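You operate a simulated robot arm through the tools that you are given. There is no shell and no other tool.

You run a simulated robot arm. Do the job below in one go: nothing can be reset, and whatever is moved stays where it is left.

Task
Tidy up at the top of the chest. At the end: the green sachet is on the top of the side cabinet; the white sachet is on the top of the side cabinet; the beige basket from the top of the chest is on the top of the side cabinet; the orange cloth from the top of the chest is on the top of the side cabinet; whatever was shut is shut again. Leave all else as you found it, and nothing knocked over.

Only the result counts: the job must be done as asked and must still hold three seconds after the hand-in. Knocking over, shifting, dropping, spilling or breaking anything else fails it. Flat cloth is picked up by pressing the open fingertips on it (5 to 10 N) and closing them slowly along it; thin cloth reads only 2 to 8 mm in the jaws.

Robot
A 6-joint arm with a two-finger parallel gripper, fixed in place. Base frame: the origin is at the foot of the arm, x ahead of it, y to its left, z up. Lengths are in mm, angles in degrees, forces in N, time in s.
With the tool pointing down near the work surface it reaches from about 240 to 640 mm from the base axis. Its first joint turns from -66.0 to 66.0 degrees. Payload 2.7 kg.
Tool frame: the origin (TCP) lies between the finger pads and is the grasp point; the fingertips stand 23 mm ahead of it; z points along the fingers, y is the line along which they close. The gripper opens to 94 mm. The fingers are 38 mm wide and 10 mm thick; the gripper's body (54 by 96 mm) begins 39 mm behind the TCP.
Orientation is told as [roll, pitch, yaw] about the base's x, y, z axes, in that order, counted from this pose: with the fingers straight down and closing along the base's y, the tool's x points along the base's -x, its y along +y and its z along -z.

Tools
- The arm moves only by the tool arm_command. Its argument "increments" is one flat list of numbers, 7 for each row, row after row: the shift along the base's x, y, z in mm, then the turn, a rotation vector about the base's x, y, z in degrees, then the gripper command, from -1 (shut) to 1 (fully open), values between in proportion. In form: [x, y, z, rx, ry, rz, gripper, x, y, z, rx, ry, rz, gripper, ...]. A call has 1 to 20 rows; each row shifts and turns the commanded pose from where the row before left it. A row lasts 0.2 s, in which the tool goes at most 50 mm and 8.6 degrees; a call with a longer step from one row to the next is refused whole, and so is a gripper value outside its range. A pose out of reach is approached as far as the arm can. The call stops where the force on the tool passes 40 N (or 10 N more than at its start, if that is more) or the arm is blocked; 0.2 s more then pass. The fingers move at their own pace (about 45 mm/s each) and stop on an object; they squeeze with about 25 N. The grip force told is the motor's: it shows also when the fingers shut on nothing. Time passes only in rows, and 0.2 s behind the last, so rows that do not move let the fingers close. The reply holds the time, the measured pose of the TCP, the force on the tool along the base axes, the opening and the grip force, in the units named above and with some noise, with the torque about the TCP (base axes, N m) and any sound that the robot's microphone picked up, and new pictures: "show" is both (left out), scene, wrist or none.
- Cameras (640 x 400 px; columns grow to the right, rows downward): "scene" is fixed at [97.2, -463.5, 1395.7]; the picture's right is [0.43, -0.90, 0.00], its down [-0.59, -0.28, -0.76] and it looks along [0.68, 0.33, -0.65] (base axes); focal length 240 px, centre (320, 200). "wrist" rides on the gripper at [86, 16, -74] in the tool frame; the picture's right is [-0.18, 0.98, 0.00], its down [-0.58, -0.11, -0.81] and it looks along [-0.79, -0.15, 0.59] (tool axes); focal length 243 px, centre (320, 200). There is no depth. A picture from a camera that has moved, and an enlarged one, comes with that camera's place and axes in the base frame and with its lens.
- enlarge(camera, box): a new picture of the part [left, top, right, bottom] of that camera's present view, enlarged. The clock stands still meanwhile.
- job_done(): hands the job in; it is judged then, once.

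Nothing tells you positions but the pictures and the camera data. Unless the task says otherwise, let go and move clear before handing in.

The tools are called after "Call:" by a JSON object that holds its "fn" and its "kwargs". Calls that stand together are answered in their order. arm_command: Moves the arm, as the interface text tells. Its arguments: {"type":"object","properties":{"increments":{"type":"array","items":{"type":"number"}},"show":{"type":"string","enum":["both","scene","wrist","none"]}},"required":["increments"]} The other tools are called the same way: enlarge (camera, box) takes an enlarged picture of a part of a camera's view; job_done () hands the job in.

At the start:

```text
t: 0.0
eef_pos: [433.1, 25.2, 1183.4]
tool_rot: [0.1, 0.0, 0.0]
wrist_force: [-0.6, -0.3, 0.0]
moment: [0.02, -0.02, 0.02]
opening: 93.9
gripper_force: 0.1
```

scene: 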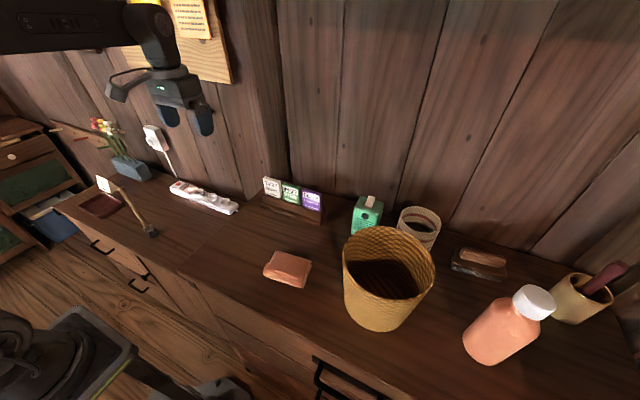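
wrist: 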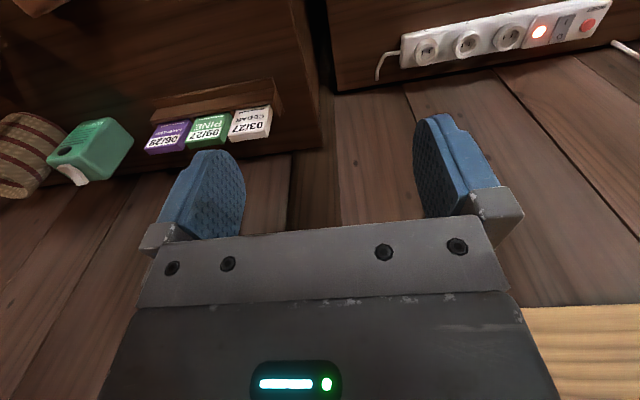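

I see the chest top with a sachet rack (white, green, purple), an orange folded cloth, a large beige basket and other things; the side cabinet seems to be the lower top on the left with a power strip. I'll enlarge the views to locate things before moving.

Call:
{"fn": "enlarge", "kwargs": {"camera": "scene", "box": [240, 150, 460, 290]}}

Call:
{"fn": "enlarge", "kwargs": {"camera": "scene", "box": [40, 100, 260, 240]}}

Call:
{"fn": "enlarge", "kwargs": {"camera": "scene", "box": [320, 200, 640, 400]}}

Call:
{"fn": "enlarge", "kwargs": {"camera": "scene", "box": [0, 200, 320, 400]}}

Call:
{"fn": "enlarge", "kwargs": {"camera": "wrist", "box": [0, 60, 320, 260]}}

```text
2.86 times, centred on (350, 220) of scene
camera zoom: at [97.2, -463.5, 1395.7], right [0.43, -0.9, 0.0], down [-0.59, -0.28, -0.76], along [0.68, 0.33, -0.65], focal length 687 px, centre (234, 143)
```

zoom: 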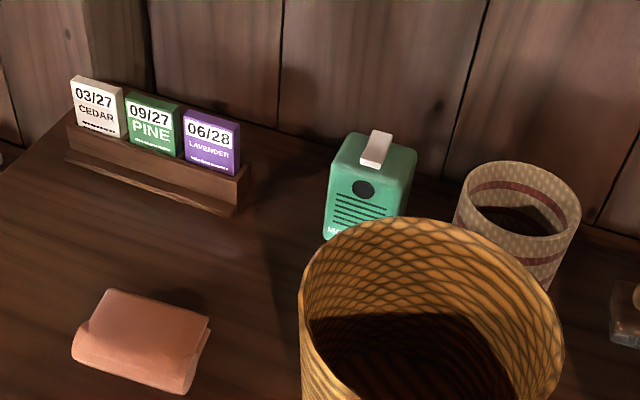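

```text
2.86 times, centred on (150, 170) of scene
camera zoom: at [97.2, -463.5, 1395.7], right [0.43, -0.9, 0.0], down [-0.59, -0.28, -0.76], along [0.68, 0.33, -0.65], focal length 687 px, centre (806, 286)
```

zoom: 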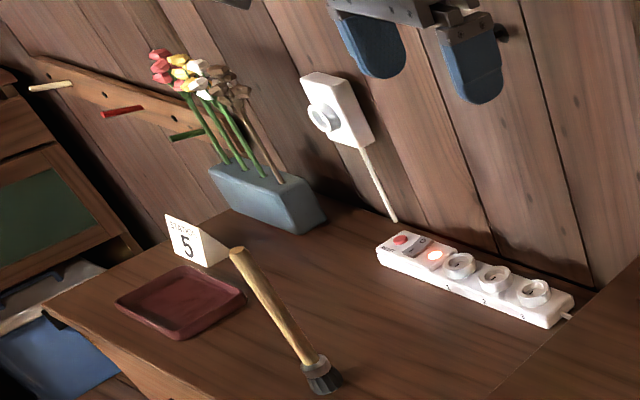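

```text
2.00 times, centred on (480, 300) of scene
camera zoom: at [97.2, -463.5, 1395.7], right [0.43, -0.9, 0.0], down [-0.59, -0.28, -0.76], along [0.68, 0.33, -0.65], focal length 481 px, centre (0, 0)
```

zoom: 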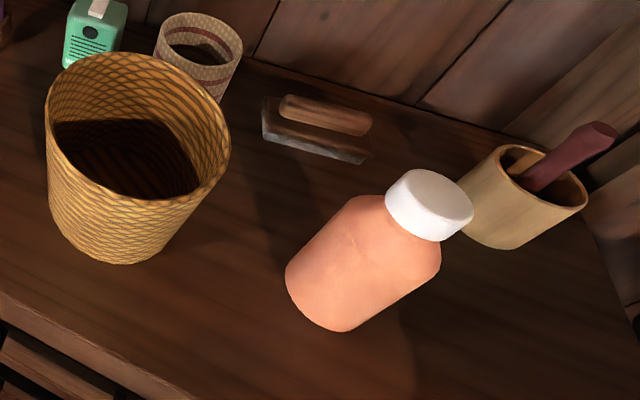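

```text
2.00 times, centred on (160, 300) of scene
camera zoom: at [97.2, -463.5, 1395.7], right [0.43, -0.9, 0.0], down [-0.59, -0.28, -0.76], along [0.68, 0.33, -0.65], focal length 481 px, centre (640, 0)
```

zoom: 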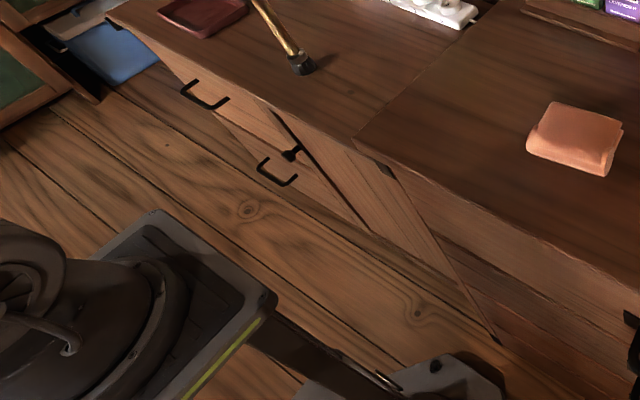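

```text
2.00 times, centred on (160, 160) of wrist
camera zoom: at [346.8, 42.9, 1257.6], right [0.18, 0.98, 0.0], down [0.58, -0.11, 0.81], along [0.79, -0.15, -0.59], focal length 485 px, centre (640, 280)
```

zoom: 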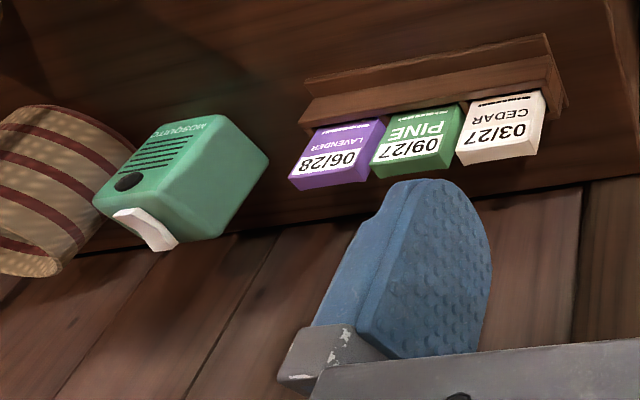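

Everything upside down in the wrist view; I triangulate the white sachet at about (538, -95, 966). I'll enlarge more to find the cabinet height and objects there.

Call:
{"fn": "enlarge", "kwargs": {"camera": "wrist", "box": [320, 0, 640, 200]}}

Call:
{"fn": "enlarge", "kwargs": {"camera": "scene", "box": [150, 150, 310, 250]}}

Call:
{"fn": "enlarge", "kwargs": {"camera": "wrist", "box": [120, 60, 300, 180]}}

Call:
{"fn": "enlarge", "kwargs": {"camera": "scene", "box": [240, 160, 340, 230]}}

```text
2.00 times, centred on (480, 100) of wrist
camera zoom: at [346.8, 42.9, 1257.6], right [0.18, 0.98, 0.0], down [0.58, -0.11, 0.81], along [0.79, -0.15, -0.59], focal length 485 px, centre (0, 400)
```

zoom: 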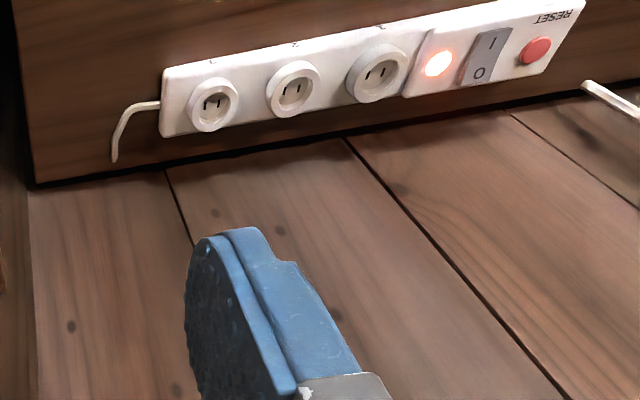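

```text
4.00 times, centred on (230, 200) of scene
camera zoom: at [97.2, -463.5, 1395.7], right [0.43, -0.9, 0.0], down [-0.59, -0.28, -0.76], along [0.68, 0.33, -0.65], focal length 961 px, centre (680, 200)
```

zoom: 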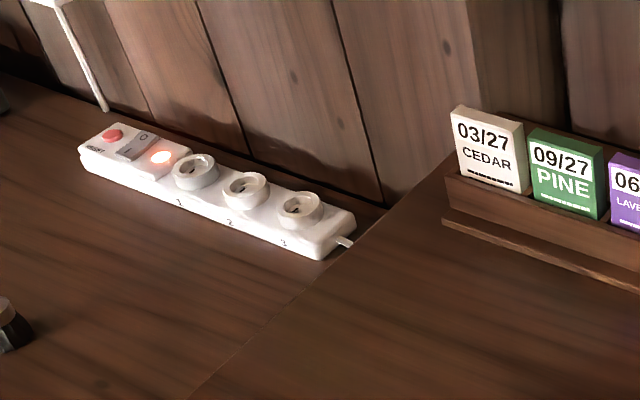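

```text
3.33 times, centred on (210, 120) of wrist
camera zoom: at [346.8, 42.9, 1257.6], right [0.18, 0.98, 0.0], down [0.58, -0.11, 0.81], along [0.79, -0.15, -0.59], focal length 809 px, centre (687, 467)
```

zoom: 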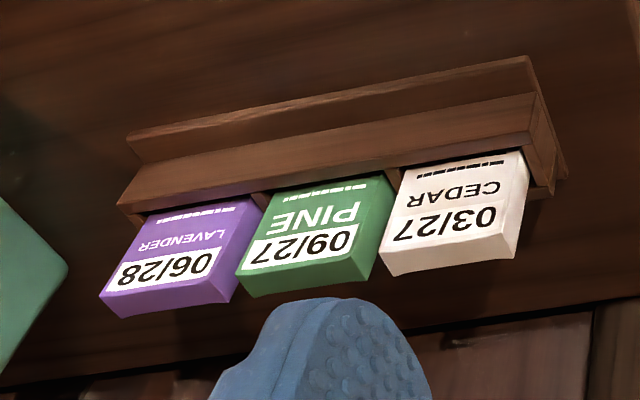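

```text
5.71 times, centred on (290, 195) of scene
camera zoom: at [97.2, -463.5, 1395.7], right [0.43, -0.9, 0.0], down [-0.59, -0.28, -0.76], along [0.68, 0.33, -0.65], focal length 1373 px, centre (491, 229)
```

zoom: 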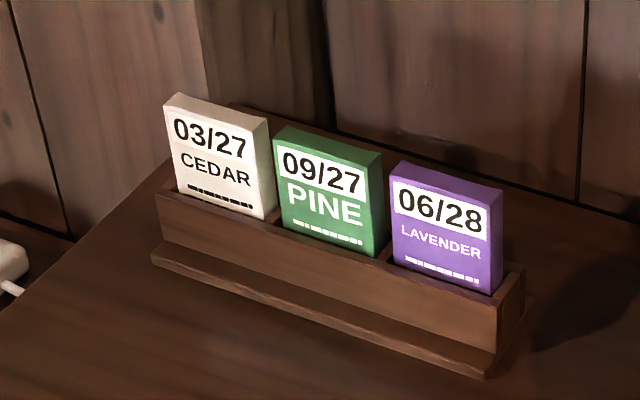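

The chest top looks to be at z≈900 with the rack front at x≈512, y from -60 to -260. The side cabinet on the left is lower, near z≈715. I'll move to look at the rack, basket and cloth from above.

Call:
{"fn": "arm_command", "kwargs": {"increments": [-20, -30, 10, 0, 6, 0, 1, -20, -30, 10, 0, 6, 0, 1, -20, -30, 10, 0, 6, 0, 1, -20, -30, 10, 0, 6, 0, 1, 0, -30, 10, 0, 6, 0, 1, 0, 0, 0, 0, 0, 0, 1], "show": "both"}}

```text
t: 1.4
eef_pos: [341.8, -125.4, 1207.4]
tool_rot: [-0.1, 29.8, 0.0]
wrist_force: [0.4, -0.1, -0.2]
moment: [0.01, -0.02, -0.02]
opening: 93.9
gripper_force: 0.0
out of reach, approached as far as the arm can: row 5
camera wrist: at [304.3, -108.1, 1315.7], right [0.16, 0.98, -0.09], down [0.91, -0.11, 0.41], along [0.39, -0.15, -0.91], focal length 243 px, centre (320, 200)
```

scene: 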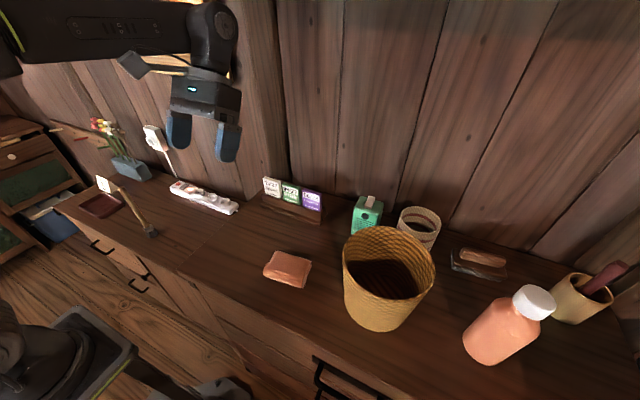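
wrist: 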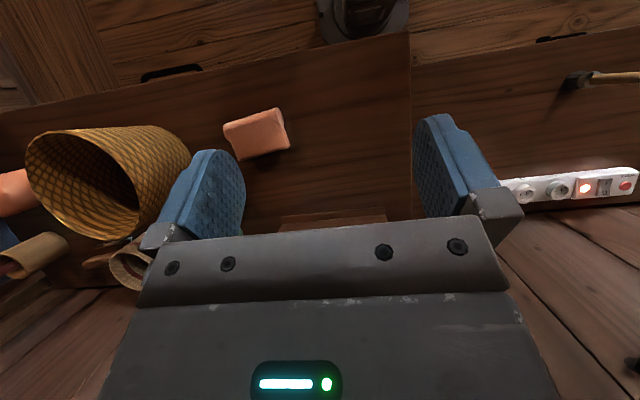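

Good overview now. I'll enlarge the wrist view on both sides.

Call:
{"fn": "enlarge", "kwargs": {"camera": "wrist", "box": [400, 0, 640, 150]}}

Call:
{"fn": "enlarge", "kwargs": {"camera": "wrist", "box": [0, 60, 320, 260]}}

Call:
{"fn": "enlarge", "kwargs": {"camera": "scene", "box": [320, 180, 480, 340]}}

Call:
{"fn": "enlarge", "kwargs": {"camera": "scene", "box": [60, 160, 260, 300]}}

```text
2.67 times, centred on (520, 75) of wrist
camera zoom: at [304.3, -108.1, 1315.7], right [0.16, 0.98, -0.09], down [0.91, -0.11, 0.41], along [0.39, -0.15, -0.91], focal length 647 px, centre (-213, 533)
```

zoom: 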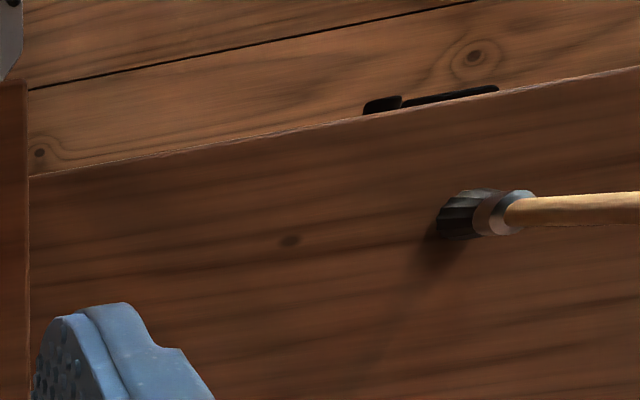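

```text
2.00 times, centred on (160, 160) of wrist
camera zoom: at [304.3, -108.1, 1315.7], right [0.16, 0.98, -0.09], down [0.91, -0.11, 0.41], along [0.39, -0.15, -0.91], focal length 485 px, centre (640, 280)
```

zoom: 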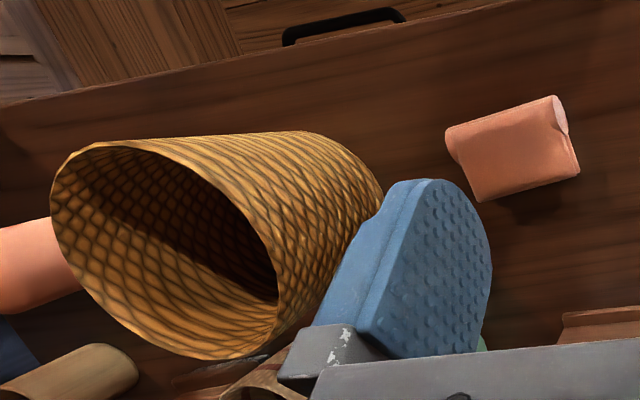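

```text
2.50 times, centred on (400, 260) of scene
camera zoom: at [97.2, -463.5, 1395.7], right [0.43, -0.9, 0.0], down [-0.59, -0.28, -0.76], along [0.68, 0.33, -0.65], focal length 601 px, centre (120, 50)
```

zoom: 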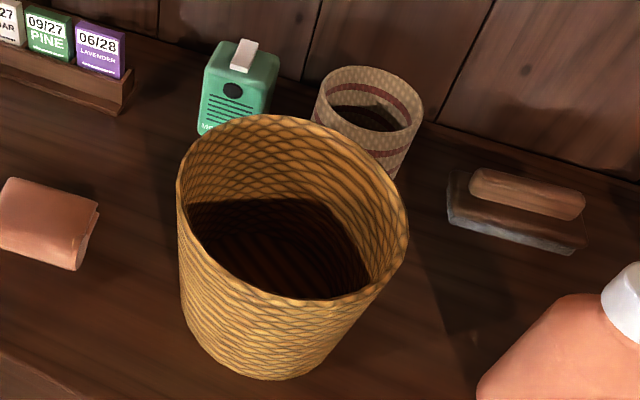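

```text
2.86 times, centred on (160, 230) of scene
camera zoom: at [97.2, -463.5, 1395.7], right [0.43, -0.9, 0.0], down [-0.59, -0.28, -0.76], along [0.68, 0.33, -0.65], focal length 687 px, centre (777, 114)
```

zoom: 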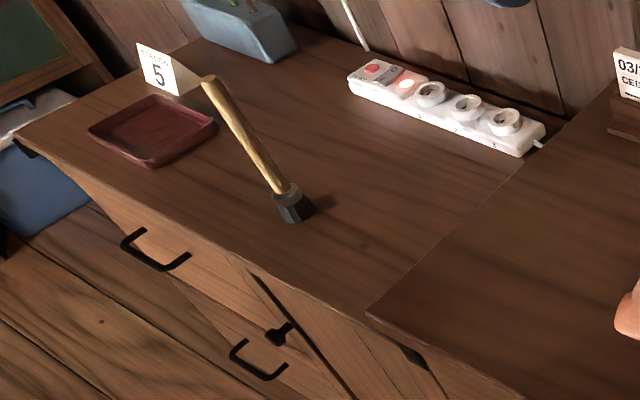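

The large wicker basket (rim ≈150 mm, centre near (352, -471)), cloth (352, -256) and the sachets are all within reach; the cabinet top is around z≈735. I'll lower the camera for a close look at the rack and cloth.

Call:
{"fn": "arm_command", "kwargs": {"increments": [4, -9, -20, 0, -6, 0, 1, 4, -9, -20, 0, -6, 0, 1, 4, -9, -20, 0, -6, 0, 1, 4, -9, -20, 0, -6, 0, 1, 4, -9, -20, 0, -6, 0, 1, 0, 0, 0, 0, 0, 0, 1], "show": "wrist"}}

Call:
{"fn": "enlarge", "kwargs": {"camera": "wrist", "box": [100, 20, 340, 170]}}

Call:
{"fn": "enlarge", "kwargs": {"camera": "wrist", "box": [0, 0, 320, 200]}}

```text
t: 2.8
eef_pos: [362.8, -167.8, 1108.3]
tool_rot: [0.0, 0.0, 0.1]
wrist_force: [-0.3, 0.2, -0.1]
moment: [-0.01, 0.02, 0.01]
opening: 94.1
gripper_force: 0.0
camera wrist: at [276.4, -149.9, 1183.2], right [0.18, 0.98, 0.0], down [0.58, -0.11, 0.81], along [0.79, -0.15, -0.59], focal length 243 px, centre (320, 200)
```

wrist: 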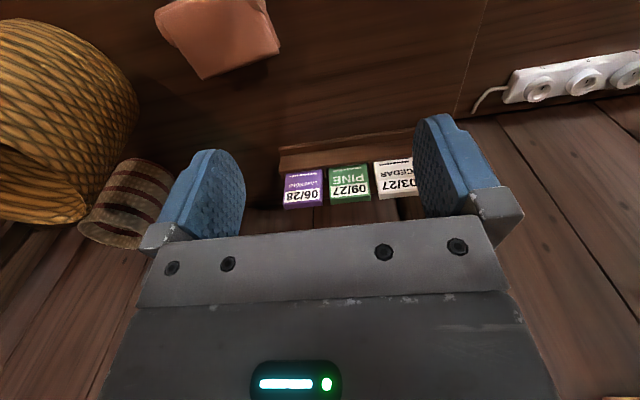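

```text
2.67 times, centred on (220, 95) of wrist
camera zoom: at [276.4, -149.9, 1183.2], right [0.18, 0.98, 0.0], down [0.58, -0.11, 0.81], along [0.79, -0.15, -0.59], focal length 647 px, centre (587, 480)
```

zoom: 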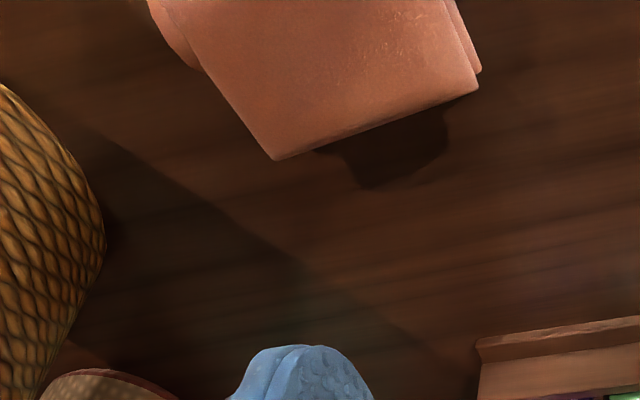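

```text
2.00 times, centred on (160, 100) of wrist
camera zoom: at [276.4, -149.9, 1183.2], right [0.18, 0.98, 0.0], down [0.58, -0.11, 0.81], along [0.79, -0.15, -0.59], focal length 485 px, centre (640, 400)
```

zoom: 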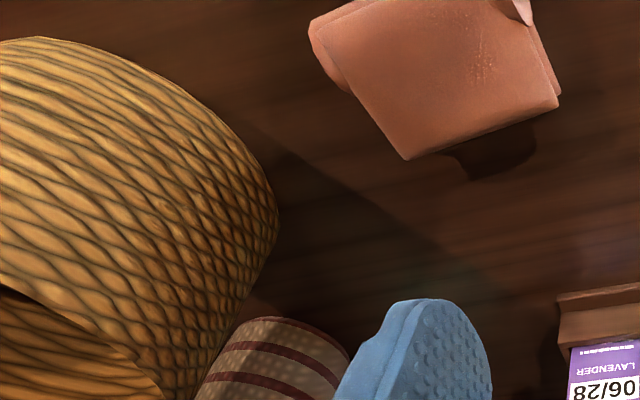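

The commanded pose follows the reached one, fine. Next I turn the gripper by -90° so it closes along x, and move near the white sachet to see the rack in profile.

Call:
{"fn": "arm_command", "kwargs": {"increments": [9, 11, -2, 0, 0, -7.5, 1, 9, 11, -2, 0, 0, -7.5, 1, 9, 11, -2, 0, 0, -7.5, 1, 9, 11, -2, 0, 0, -7.5, 1, 9, 11, -2, 0, 0, -7.5, 1, 9, 11, -2, 0, 0, -7.5, 1, 9, 11, -2, 0, 0, -7.5, 1, 9, 11, -2, 0, 0, -7.5, 1, 9, 11, -2, 0, 0, -7.5, 1, 9, 11, -2, 0, 0, -7.5, 1, 9, 11, -2, 0, 0, -7.5, 1, 9, 11, -2, 0, 0, -7.5, 1, 0, 0, 0, 0, 0, 0, 1], "show": "both"}}

```text
t: 5.6
eef_pos: [471.0, -37.0, 1084.6]
tool_rot: [-0.1, 0.0, -90.1]
wrist_force: [-0.2, 0.5, 1.0]
moment: [0.01, 0.01, 0.03]
opening: 94.1
gripper_force: 0.0
camera wrist: at [487.9, 51.2, 1159.2], right [0.98, -0.19, 0.0], down [-0.11, -0.58, 0.81], along [-0.15, -0.79, -0.59], focal length 243 px, centre (320, 200)
```

scene: 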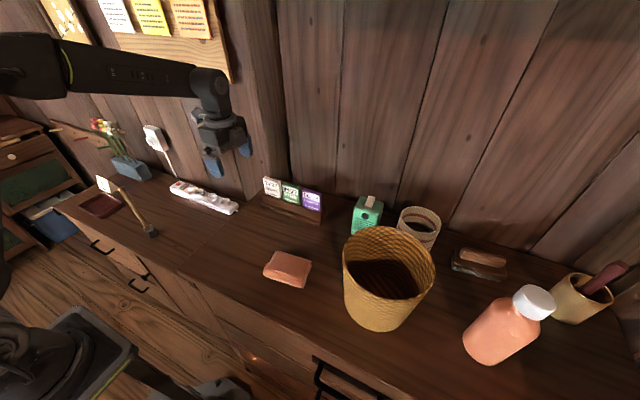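
wrist: 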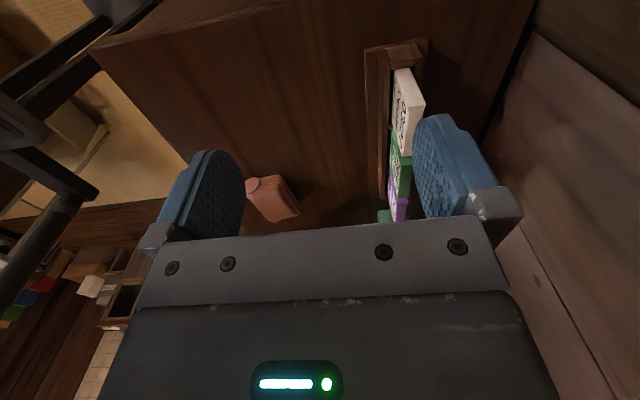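

I now see the rack in profile from the left. I'll enlarge it.

Call:
{"fn": "enlarge", "kwargs": {"camera": "wrist", "box": [330, 20, 490, 120]}}

Call:
{"fn": "enlarge", "kwargs": {"camera": "wrist", "box": [340, 100, 500, 230]}}

```text
4.00 times, centred on (410, 70) of wrist
camera zoom: at [487.9, 51.2, 1159.2], right [0.98, -0.19, 0.0], down [-0.11, -0.58, 0.81], along [-0.15, -0.79, -0.59], focal length 970 px, centre (-40, 720)
```

zoom: 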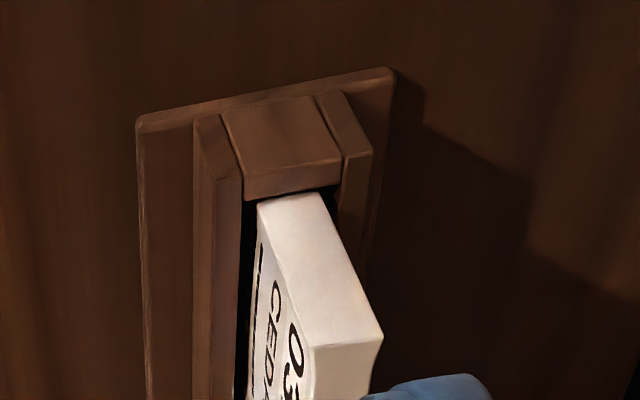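

```text
3.08 times, centred on (420, 165) of wrist
camera zoom: at [487.9, 51.2, 1159.2], right [0.98, -0.19, 0.0], down [-0.11, -0.58, 0.81], along [-0.15, -0.79, -0.59], focal length 746 px, centre (12, 308)
```

zoom: 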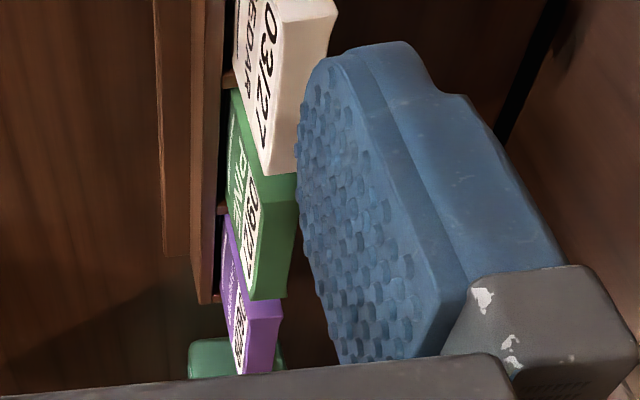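

The sachets stand upright in slots, 13 mm thick (x≈533–546), top z≈990, rack wall top z≈940. I'll move above the white one with a ~42 mm opening and check alignment.

Call:
{"fn": "arm_command", "kwargs": {"increments": [17, -13.6, -6, 0, 0, 0, -0.1, 17, -13.6, -6, 0, 0, 0, -0.1, 17, -13.6, -6, 0, 0, 0, -0.1, 18, -13.6, -6, 0, 0, 0, -0.1, 0, 0, 0, 0, 0, 0, -0.1], "show": "both"}}

Call:
{"fn": "enlarge", "kwargs": {"camera": "wrist", "box": [240, 60, 480, 210]}}

Call:
{"fn": "enlarge", "kwargs": {"camera": "scene", "box": [200, 110, 360, 210]}}

```text
t: 6.8
eef_pos: [540.3, -92.3, 1061.7]
tool_rot: [0.0, 0.1, -90.0]
wrist_force: [0.2, 0.2, -0.2]
moment: [-0.02, 0.03, 0.0]
opening: 42.3
gripper_force: 0.0
camera wrist: at [556.9, -4.8, 1136.2], right [0.98, -0.18, 0.0], down [-0.11, -0.58, 0.81], along [-0.15, -0.79, -0.59], focal length 243 px, centre (320, 200)
```

scene: 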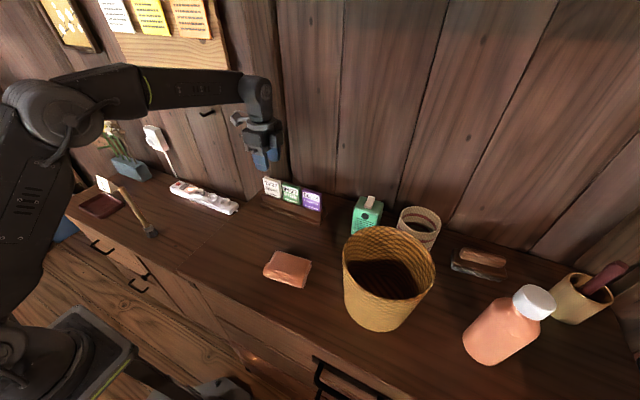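
wrist: 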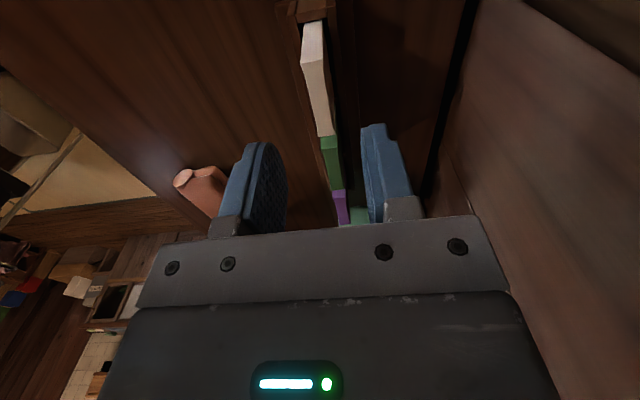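

```text
2.67 times, centred on (360, 135) of wrist
camera zoom: at [556.9, -4.8, 1136.2], right [0.98, -0.18, 0.0], down [-0.11, -0.58, 0.81], along [-0.15, -0.79, -0.59], focal length 647 px, centre (213, 373)
```

zoom: 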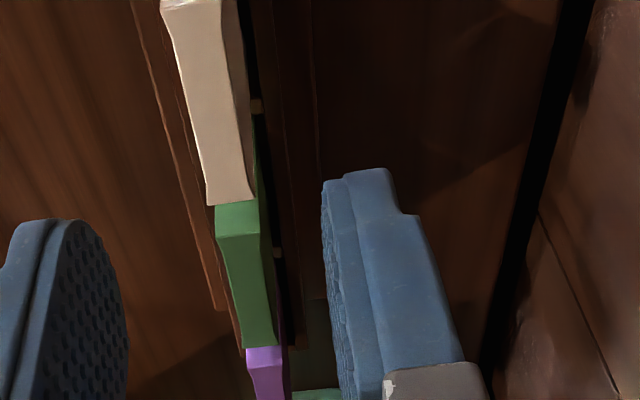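

```text
4.00 times, centred on (280, 160) of scene
camera zoom: at [97.2, -463.5, 1395.7], right [0.43, -0.9, 0.0], down [-0.59, -0.28, -0.76], along [0.68, 0.33, -0.65], focal length 961 px, centre (480, 360)
```

zoom: 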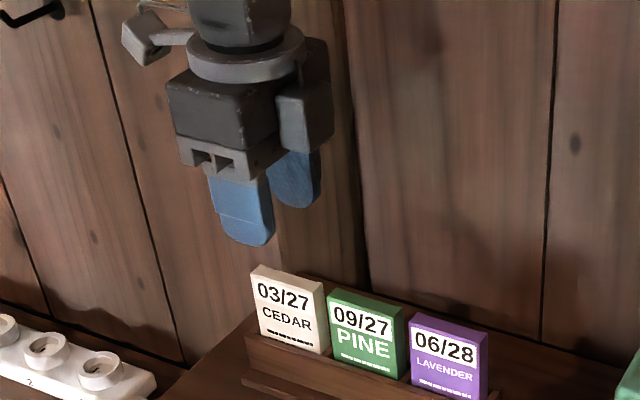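

Alignment looks good (sachet x≈533–548, y centre ≈ -94). I lower straight down to z≈975 around the white sachet.

Call:
{"fn": "arm_command", "kwargs": {"increments": [0.3, -2.2, -22, 0, 0, 0, -0.1, 0, 0, -22, 0, 0, 0, -0.1, 0, 0, -22, 0, 0, 0, -0.1, 0, 0, -20.5, 0, 0, 0, -0.1, 0, 0, 0, 0, 0, 0, -0.1], "show": "both"}}

Call:
{"fn": "enlarge", "kwargs": {"camera": "wrist", "box": [200, 80, 440, 230]}}

Call:
{"fn": "enlarge", "kwargs": {"camera": "scene", "box": [220, 140, 340, 215]}}

```text
t: 8.0
eef_pos: [541.9, -92.3, 975.3]
tool_rot: [0.0, -0.1, -90.0]
wrist_force: [0.6, -0.1, 0.0]
moment: [-0.01, 0.01, -0.01]
opening: 42.5
gripper_force: 0.1
camera wrist: at [558.1, -5.3, 1050.0], right [0.98, -0.18, 0.0], down [-0.11, -0.58, 0.81], along [-0.15, -0.79, -0.59], focal length 243 px, centre (320, 200)
```

scene: 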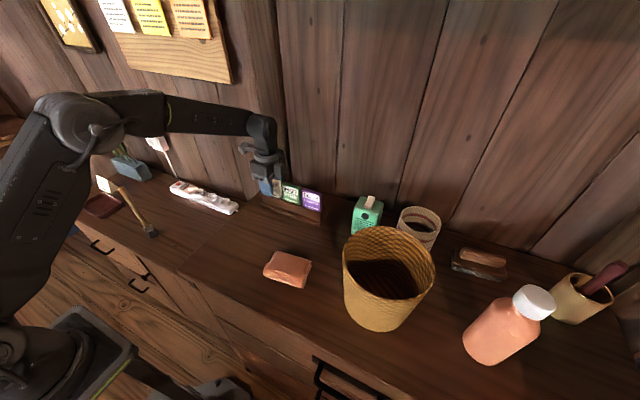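
wrist: 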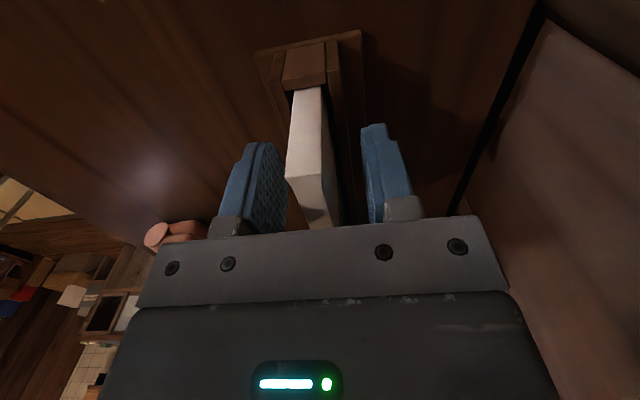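

```text
2.67 times, centred on (320, 155) of wrist
camera zoom: at [558.1, -5.3, 1050.0], right [0.98, -0.18, 0.0], down [-0.11, -0.58, 0.81], along [-0.15, -0.79, -0.59], focal length 647 px, centre (320, 320)
```

zoom: 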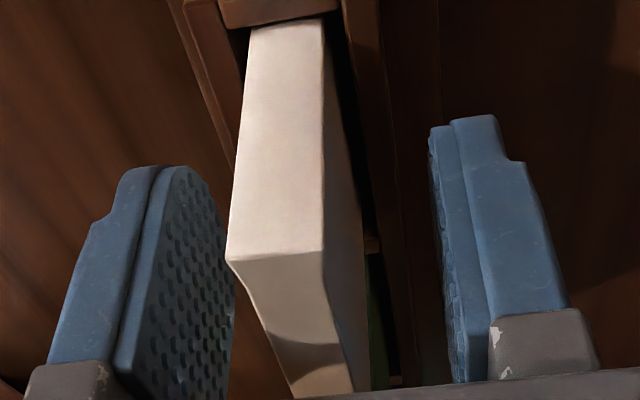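

```text
5.33 times, centred on (280, 178) of scene
camera zoom: at [97.2, -463.5, 1395.7], right [0.43, -0.9, 0.0], down [-0.59, -0.28, -0.76], along [0.68, 0.33, -0.65], focal length 1282 px, centre (533, 320)
```

zoom: 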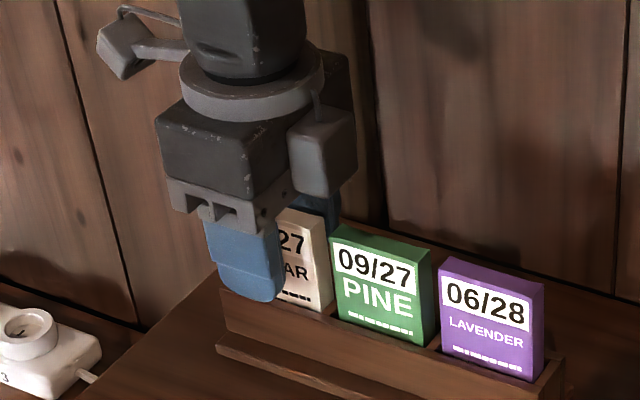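

The sachet is between the pads, centred within about 1 mm. I close partway to 17 mm first, to check the centring before squeezing.

Call:
{"fn": "arm_command", "kwargs": {"increments": [-1.2, -1.5, 0, 0, 0, 0, -0.1, 0, 0, 0, 0, 0, 0, -0.62, 0, 0, 0, 0, 0, 0, -0.62, 0, 0, 0, 0, 0, 0, -0.62], "show": "wrist"}}

Call:
{"fn": "enlarge", "kwargs": {"camera": "wrist", "box": [240, 80, 400, 230]}}

```text
t: 9.0
eef_pos: [540.8, -96.1, 975.2]
tool_rot: [-0.1, 0.1, -90.0]
wrist_force: [-0.4, 0.4, -0.8]
moment: [0.02, -0.01, 0.02]
opening: 18.1
gripper_force: 0.0
camera wrist: at [556.6, -7.3, 1050.0], right [0.98, -0.18, 0.0], down [-0.11, -0.58, 0.81], along [-0.15, -0.79, -0.59], focal length 243 px, centre (320, 200)
```

wrist: 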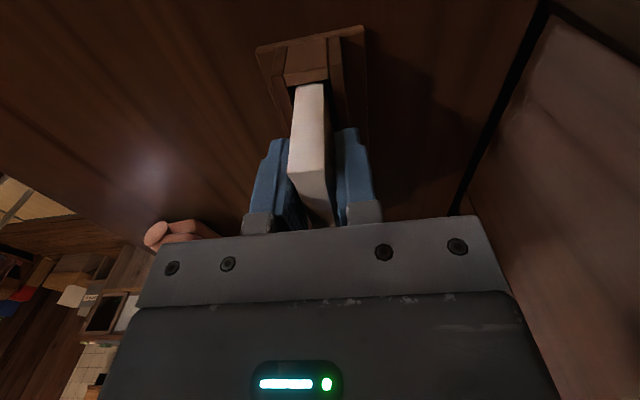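

```text
2.67 times, centred on (320, 155) of wrist
camera zoom: at [556.6, -7.3, 1050.0], right [0.98, -0.18, 0.0], down [-0.11, -0.58, 0.81], along [-0.15, -0.79, -0.59], focal length 647 px, centre (320, 320)
```

zoom: 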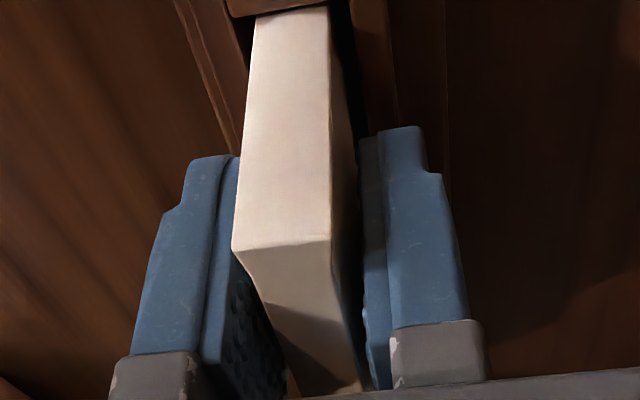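

Well centred. I close fully, then check.

Call:
{"fn": "arm_command", "kwargs": {"increments": [-0.4, 0, 0, 0, 0, 0, -0.75, 0, 0, 0, 0, 0, 0, -1, 0, 0, 0, 0, 0, 0, -1, 0, 0, 0, 0, 0, 0, -1], "show": "wrist"}}

```text
t: 10.0
eef_pos: [539.4, -95.6, 976.2]
tool_rot: [0.0, 0.0, -90.1]
wrist_force: [0.5, -1.4, 1.3]
moment: [0.03, -0.05, 0.01]
opening: 13.3
gripper_force: 25.3
camera wrist: at [555.9, -7.3, 1049.9], right [0.98, -0.18, 0.0], down [-0.11, -0.58, 0.81], along [-0.15, -0.79, -0.59], focal length 243 px, centre (320, 200)
```

wrist: 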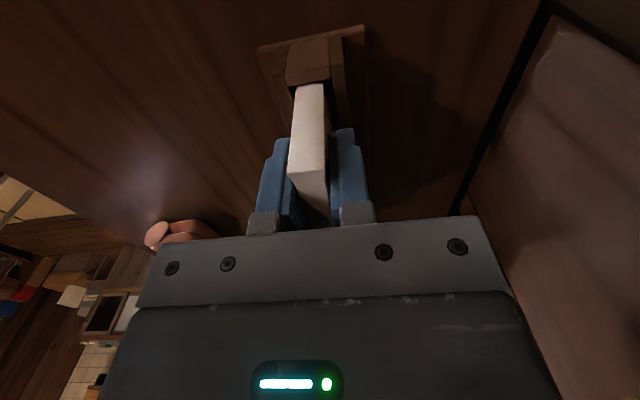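

Gripped at 13.3 mm with little side force. Lifting slowly straight up.

Call:
{"fn": "arm_command", "kwargs": {"increments": [0, 0, 6, 0, 0, 0, -1, 0, 0, 8, 0, 0, 0, -1, 0, 0, 10, 0, 0, 0, -1, 0, 0, 10, 0, 0, 0, -1, 0, 0, 12, 0, 0, 0, -1, 0, 0, 12, 0, 0, 0, -1, 0, 0, 15, 0, 0, 0, -1, 0, 0, 0, 0, 0, 0, -1], "show": "both"}}

Call:
{"fn": "enlarge", "kwargs": {"camera": "scene", "box": [220, 110, 360, 220]}}

```text
t: 11.8
eef_pos: [538.7, -96.1, 1046.8]
tool_rot: [0.0, -0.1, -90.1]
wrist_force: [0.9, 0.7, -1.0]
moment: [0.01, 0.01, 0.0]
opening: 13.2
gripper_force: 25.1
camera wrist: at [555.2, -7.0, 1121.6], right [0.98, -0.18, 0.0], down [-0.11, -0.58, 0.81], along [-0.15, -0.79, -0.59], focal length 243 px, centre (320, 200)
```

scene: 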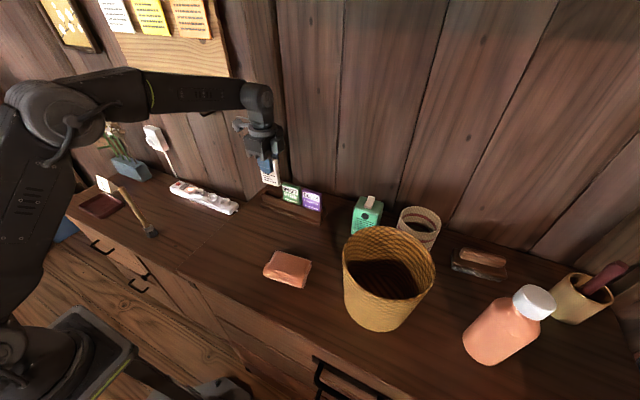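
wrist: 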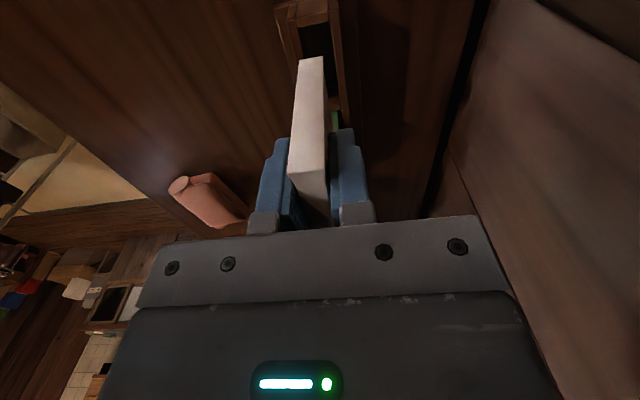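

```text
3.64 times, centred on (290, 165) of scene
camera zoom: at [97.2, -463.5, 1395.7], right [0.43, -0.9, 0.0], down [-0.59, -0.28, -0.76], along [0.68, 0.33, -0.65], focal length 874 px, centre (429, 327)
```

zoom: 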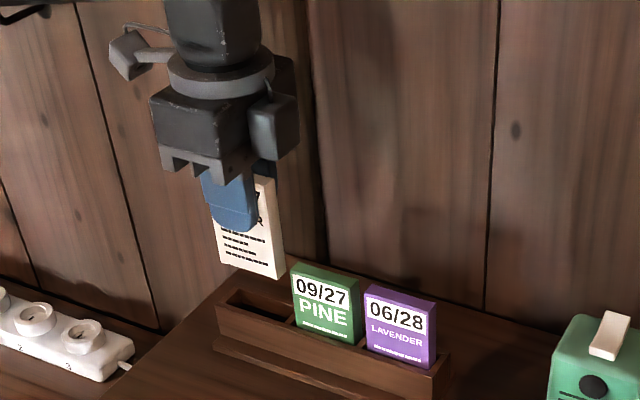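

White sachet is clear of the rack (its bottom is ≈66 mm below the TCP). I carry it over to the cabinet, then tilt the tool so it can be laid down gently.

Call:
{"fn": "arm_command", "kwargs": {"increments": [-14, 20, 10, 0, 0, 0, -1, -18, 40, 0, 0, 0, 0, -1, -18, 40, 0, 0, 0, 0, -1, -18, 40, 0, 0, 0, 0, -1, -18, 40, 0, 0, 0, 0, -1, 0, 2, -22, 0, -8, 0, -1, 0, 2, -22, 0, -8, 0, -1, 0, 2, -22, 0, -8, 0, -1, 0, 2, -22, 0, -8, 0, -1, 0, 0, -22, 0, -8, 0, -1, 0, 0, -22, 0, -8, 0, -1, 0, 0, -22, 0, -7, 0, -1, 0, 0, 0, 0, 0, 0, -1], "show": "both"}}

Call:
{"fn": "enlarge", "kwargs": {"camera": "scene", "box": [60, 100, 320, 280]}}

```text
t: 14.6
eef_pos: [491.5, 79.1, 1025.1]
tool_rot: [39.7, -0.2, -90.0]
wrist_force: [0.1, 0.0, -0.4]
moment: [0.0, -0.01, -0.04]
opening: 13.1
gripper_force: 24.8
out of reach, approached as far as the arm can: row 9, 10, 11, 12
camera wrist: at [457.6, 167.5, 1092.0], right [0.76, -0.18, 0.63], down [-0.6, -0.58, 0.55], along [0.26, -0.79, -0.55], focal length 243 px, centre (320, 200)
```

scene: 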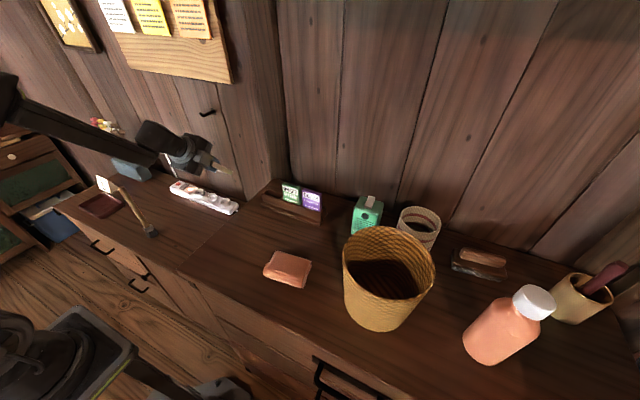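
wrist: 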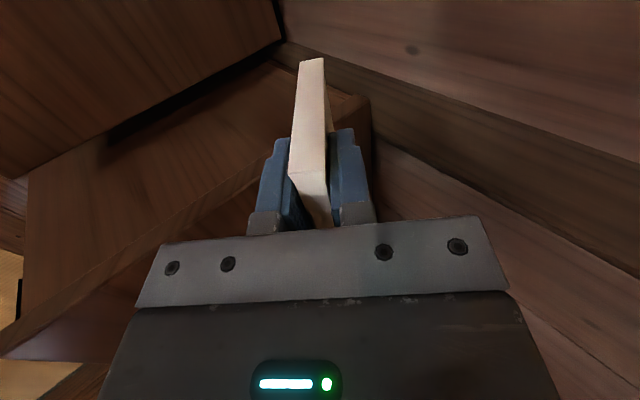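

```text
2.22 times, centred on (190, 190) of scene
camera zoom: at [97.2, -463.5, 1395.7], right [0.43, -0.9, 0.0], down [-0.59, -0.28, -0.76], along [0.68, 0.33, -0.65], focal length 534 px, centre (609, 222)
```

zoom: 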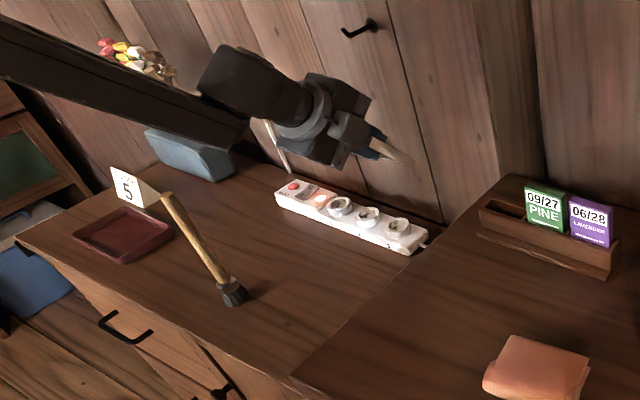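

Pointing the tool forward is limited by the wrist, so I will tilt the other way (tool pointing back toward the robot) while lowering over the cabinet.

Call:
{"fn": "arm_command", "kwargs": {"increments": [-5, 1, -12, 0, 8.2, 0, -1, -5, 1, -12, 0, 8.2, 0, -1, -5, 1, -12, 0, 8.2, 0, -1, -5, 1, -12, 0, 8.2, 0, -1, -5, 1, -12, 0, 8.2, 0, -1, -5, 1, -12, 0, 8.2, 0, -1, -5, 1, -15, 0, 8.2, 0, -1, -5, 1, -15, 0, 8.2, 0, -1, -5, 1, -15, 0, 8.2, 0, -1, -5, 1, -15, 0, 8.2, 0, -1, 0, 1, -15, 0, 8, 0, -1, 0, 0, 0, 0, 0, 0, -1], "show": "both"}}

Call:
{"fn": "enlarge", "kwargs": {"camera": "scene", "box": [60, 100, 320, 280]}}

```text
t: 17.2
eef_pos: [440.1, 91.5, 877.3]
tool_rot: [-50.7, 0.0, -89.8]
wrist_force: [0.6, 0.3, -0.1]
moment: [-0.01, -0.01, 0.01]
opening: 13.3
gripper_force: 25.1
camera wrist: at [509.1, 179.3, 911.4], right [0.62, -0.18, -0.76], down [0.56, -0.58, 0.6], along [-0.55, -0.79, -0.26], focal length 243 px, centre (320, 200)
```

scene: 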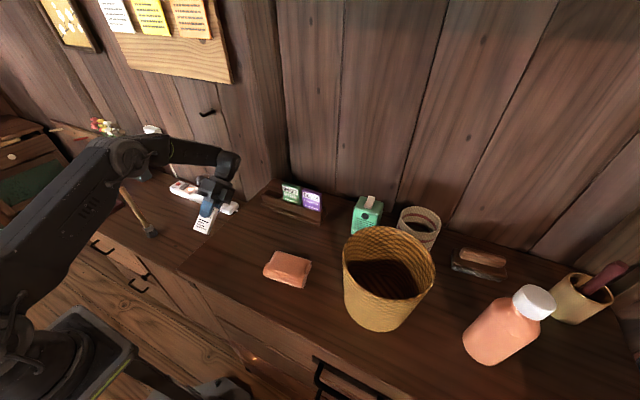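
wrist: 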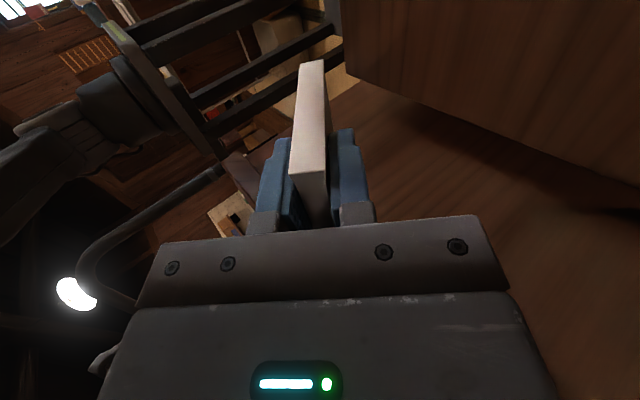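

```text
2.22 times, centred on (190, 190) of scene
camera zoom: at [97.2, -463.5, 1395.7], right [0.43, -0.9, 0.0], down [-0.59, -0.28, -0.76], along [0.68, 0.33, -0.65], focal length 534 px, centre (609, 222)
```

zoom: 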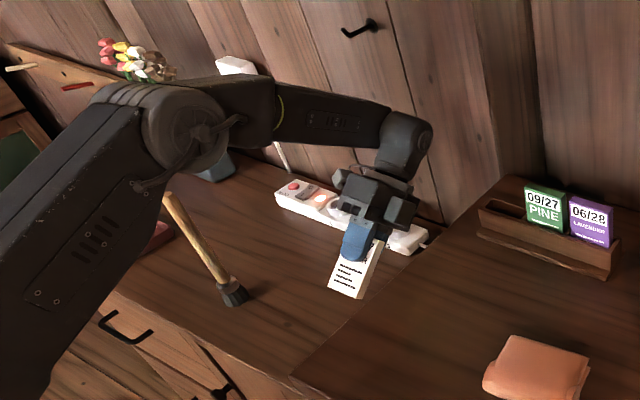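

The tilted pose is reached and the sachet hangs over the free part of the cabinet. I lower it, then feel for contact.

Call:
{"fn": "arm_command", "kwargs": {"increments": [0, 0, -20, 0, 0, 0, -1, 0, 0, -20, 0, 0, 0, -1, 0, 0, -20, 0, 0, 0, -1, 0, 0, -12, 0, 0, 0, -1, 0, 0, 0, 0, 0, 0, -1], "show": "both"}}

Call:
{"fn": "enlarge", "kwargs": {"camera": "scene", "box": [140, 160, 280, 260]}}

```text
t: 18.4
eef_pos: [442.4, 90.2, 805.0]
tool_rot: [-50.4, 0.0, -89.8]
wrist_force: [-1.4, -0.1, -0.6]
moment: [-0.05, 0.03, 0.0]
opening: 13.3
gripper_force: 24.6
camera wrist: at [510.8, 178.6, 840.6], right [0.63, -0.18, -0.76], down [0.55, -0.58, 0.6], along [-0.55, -0.79, -0.26], focal length 243 px, centre (320, 200)
```

scene: 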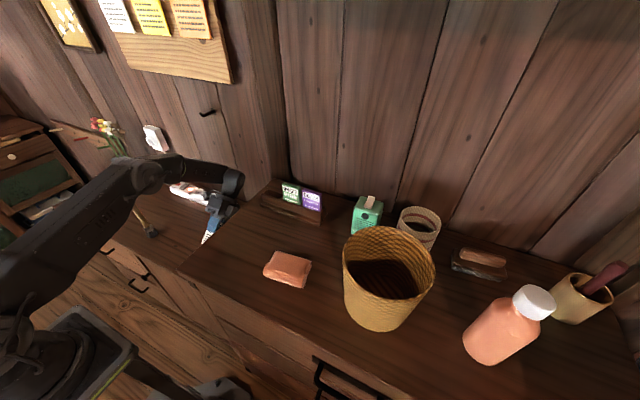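
wrist: 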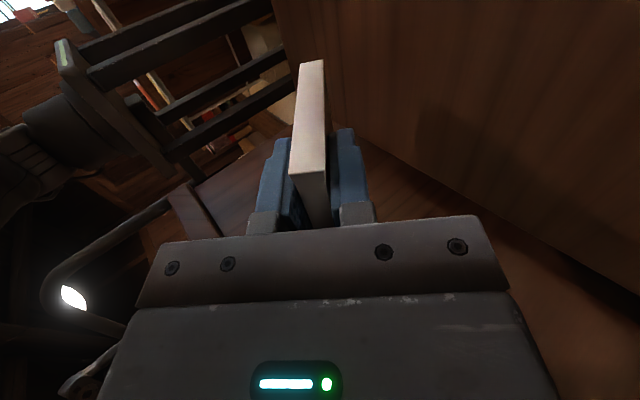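

```text
4.00 times, centred on (210, 210) of scene
camera zoom: at [97.2, -463.5, 1395.7], right [0.43, -0.9, 0.0], down [-0.59, -0.28, -0.76], along [0.68, 0.33, -0.65], focal length 961 px, centre (760, 160)
```

zoom: 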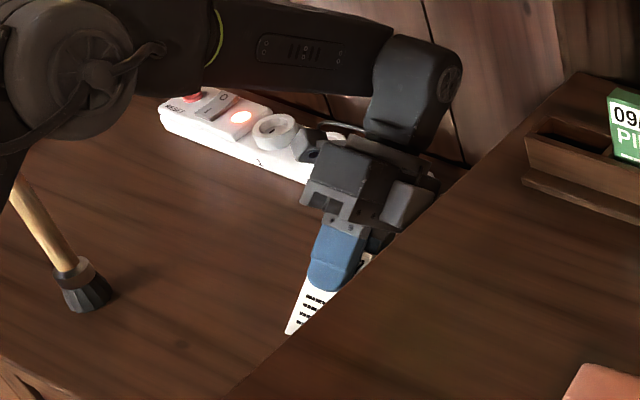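

The brush on the cabinet actually stands upright (≈200 mm tall near (360, 347)), so I must keep clear of it. Now I lower the sachet in small steps to feel contact.

Call:
{"fn": "arm_command", "kwargs": {"increments": [0, 0, -5, 0, 0, 0, -1, 0, 0, -5, 0, 0, 0, -1, 0, 0, -4, 0, 0, 0, -1, 0, 0, 0, 0, 0, 0, -1], "show": "none"}}

```text
t: 19.4
eef_pos: [441.6, 90.7, 790.6]
tool_rot: [-50.3, 0.1, -89.9]
wrist_force: [0.6, -0.5, -0.6]
moment: [0.02, -0.02, -0.02]
opening: 13.3
gripper_force: 25.2
```

Call:
{"fn": "arm_command", "kwargs": {"increments": [0, 0, -3, 0, 0, 0, -1, 0, 0, -3, 0, 0, 0, -1, 0, 0, 0, 0, 0, 0, -1], "show": "both"}}

Call:
{"fn": "enlarge", "kwargs": {"camera": "scene", "box": [170, 190, 250, 240]}}

Call:
{"fn": "enlarge", "kwargs": {"camera": "wrist", "box": [200, 40, 440, 190]}}

```text
t: 20.2
eef_pos: [442.4, 91.3, 784.8]
tool_rot: [-50.5, -0.1, -89.8]
wrist_force: [-0.7, -0.7, 0.1]
moment: [0.02, -0.05, -0.03]
opening: 13.2
gripper_force: 25.4
camera wrist: at [510.1, 179.8, 819.7], right [0.63, -0.18, -0.76], down [0.55, -0.58, 0.6], along [-0.55, -0.79, -0.26], focal length 243 px, centre (320, 200)
```

scene: 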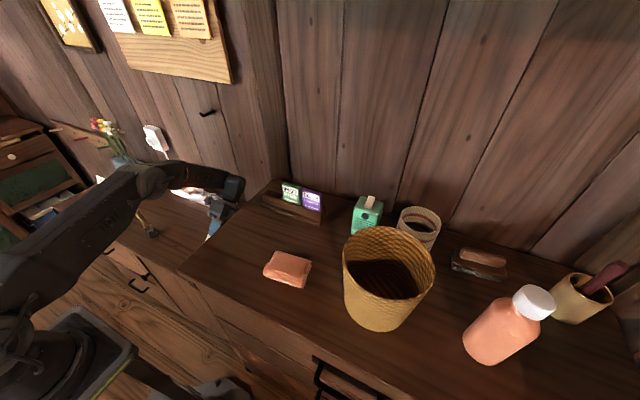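
wrist: 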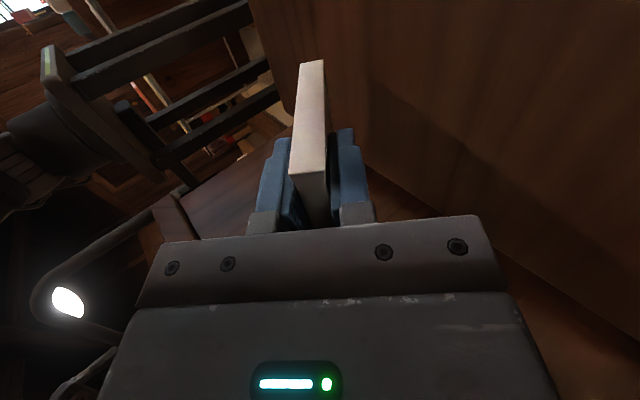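

```text
8.00 times, centred on (210, 215) of scene
camera zoom: at [97.2, -463.5, 1395.7], right [0.43, -0.9, 0.0], down [-0.59, -0.28, -0.76], along [0.68, 0.33, -0.65], focal length 1923 px, centre (1200, 80)
```

zoom: 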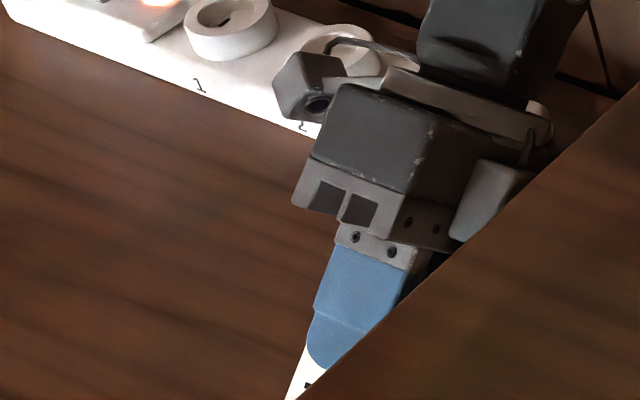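

```text
2.67 times, centred on (320, 115) of wrist
camera zoom: at [510.1, 179.8, 819.7], right [0.63, -0.18, -0.76], down [0.55, -0.58, 0.6], along [-0.55, -0.79, -0.26], focal length 647 px, centre (320, 427)
```

zoom: 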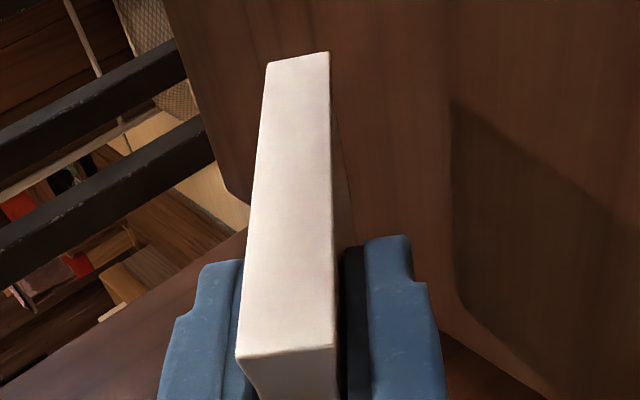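

No contact yet; I continue in small steps.

Call:
{"fn": "arm_command", "kwargs": {"increments": [0, 0, -3, 0, 0, 0, -1, 0, 0, -3, 0, 0, 0, -1, 0, 0, 0, 0, 0, 0, -1], "show": "none"}}

Call:
{"fn": "arm_command", "kwargs": {"increments": [0, 0, -3, 0, 0, 0, -1, 0, 0, -2, 0, 0, 0, -1, 0, 0, 0, 0, 0, 0, -1], "show": "none"}}

```text
t: 21.0
eef_pos: [442.6, 92.4, 779.7]
tool_rot: [-50.5, 0.0, -89.8]
wrist_force: [0.2, -0.6, 0.4]
moment: [-0.01, -0.01, 0.01]
opening: 13.3
gripper_force: 24.7
```

```text
t: 21.8
eef_pos: [442.7, 92.5, 775.2]
tool_rot: [-50.6, 0.1, -89.8]
wrist_force: [-0.1, 0.5, -0.3]
moment: [-0.03, -0.02, 0.0]
opening: 13.4
gripper_force: 24.8
```

Call:
{"fn": "arm_command", "kwargs": {"increments": [0, 0, -3, 0, 0, 0, -1, 0, 0, -2, 0, 0, 0, -1, 0, 0, 0, 0, 0, 0, -1], "show": "none"}}

Call:
{"fn": "arm_command", "kwargs": {"increments": [0, 0, -3, 0, 0, 0, -1, 0, 0, -2, 0, 0, 0, -1, 0, 0, 0, 0, 0, 0, -1], "show": "wrist"}}

```text
t: 22.6
eef_pos: [443.2, 92.2, 769.4]
tool_rot: [-50.5, 0.1, -89.8]
wrist_force: [-0.5, 0.3, -0.6]
moment: [-0.04, -0.01, 0.06]
opening: 13.3
gripper_force: 25.2
```

```text
t: 23.4
eef_pos: [443.5, 91.4, 765.4]
tool_rot: [-50.2, 0.1, -89.7]
wrist_force: [7.7, 6.4, 27.5]
moment: [0.35, 1.02, -0.3]
opening: 14.3
gripper_force: 25.1
camera wrist: at [510.7, 180.1, 801.6], right [0.63, -0.18, -0.76], down [0.55, -0.58, 0.6], along [-0.55, -0.79, -0.27], focal length 243 px, centre (320, 200)
```

wrist: 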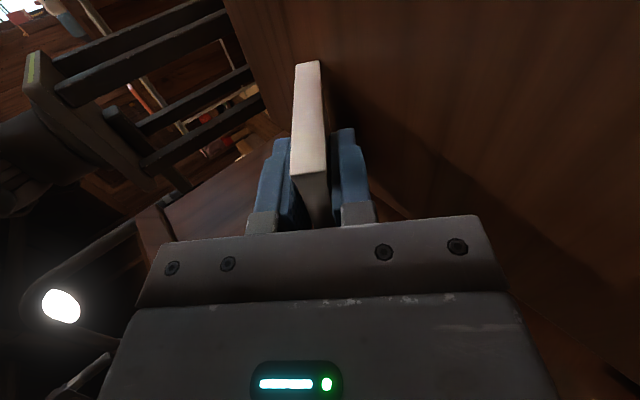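

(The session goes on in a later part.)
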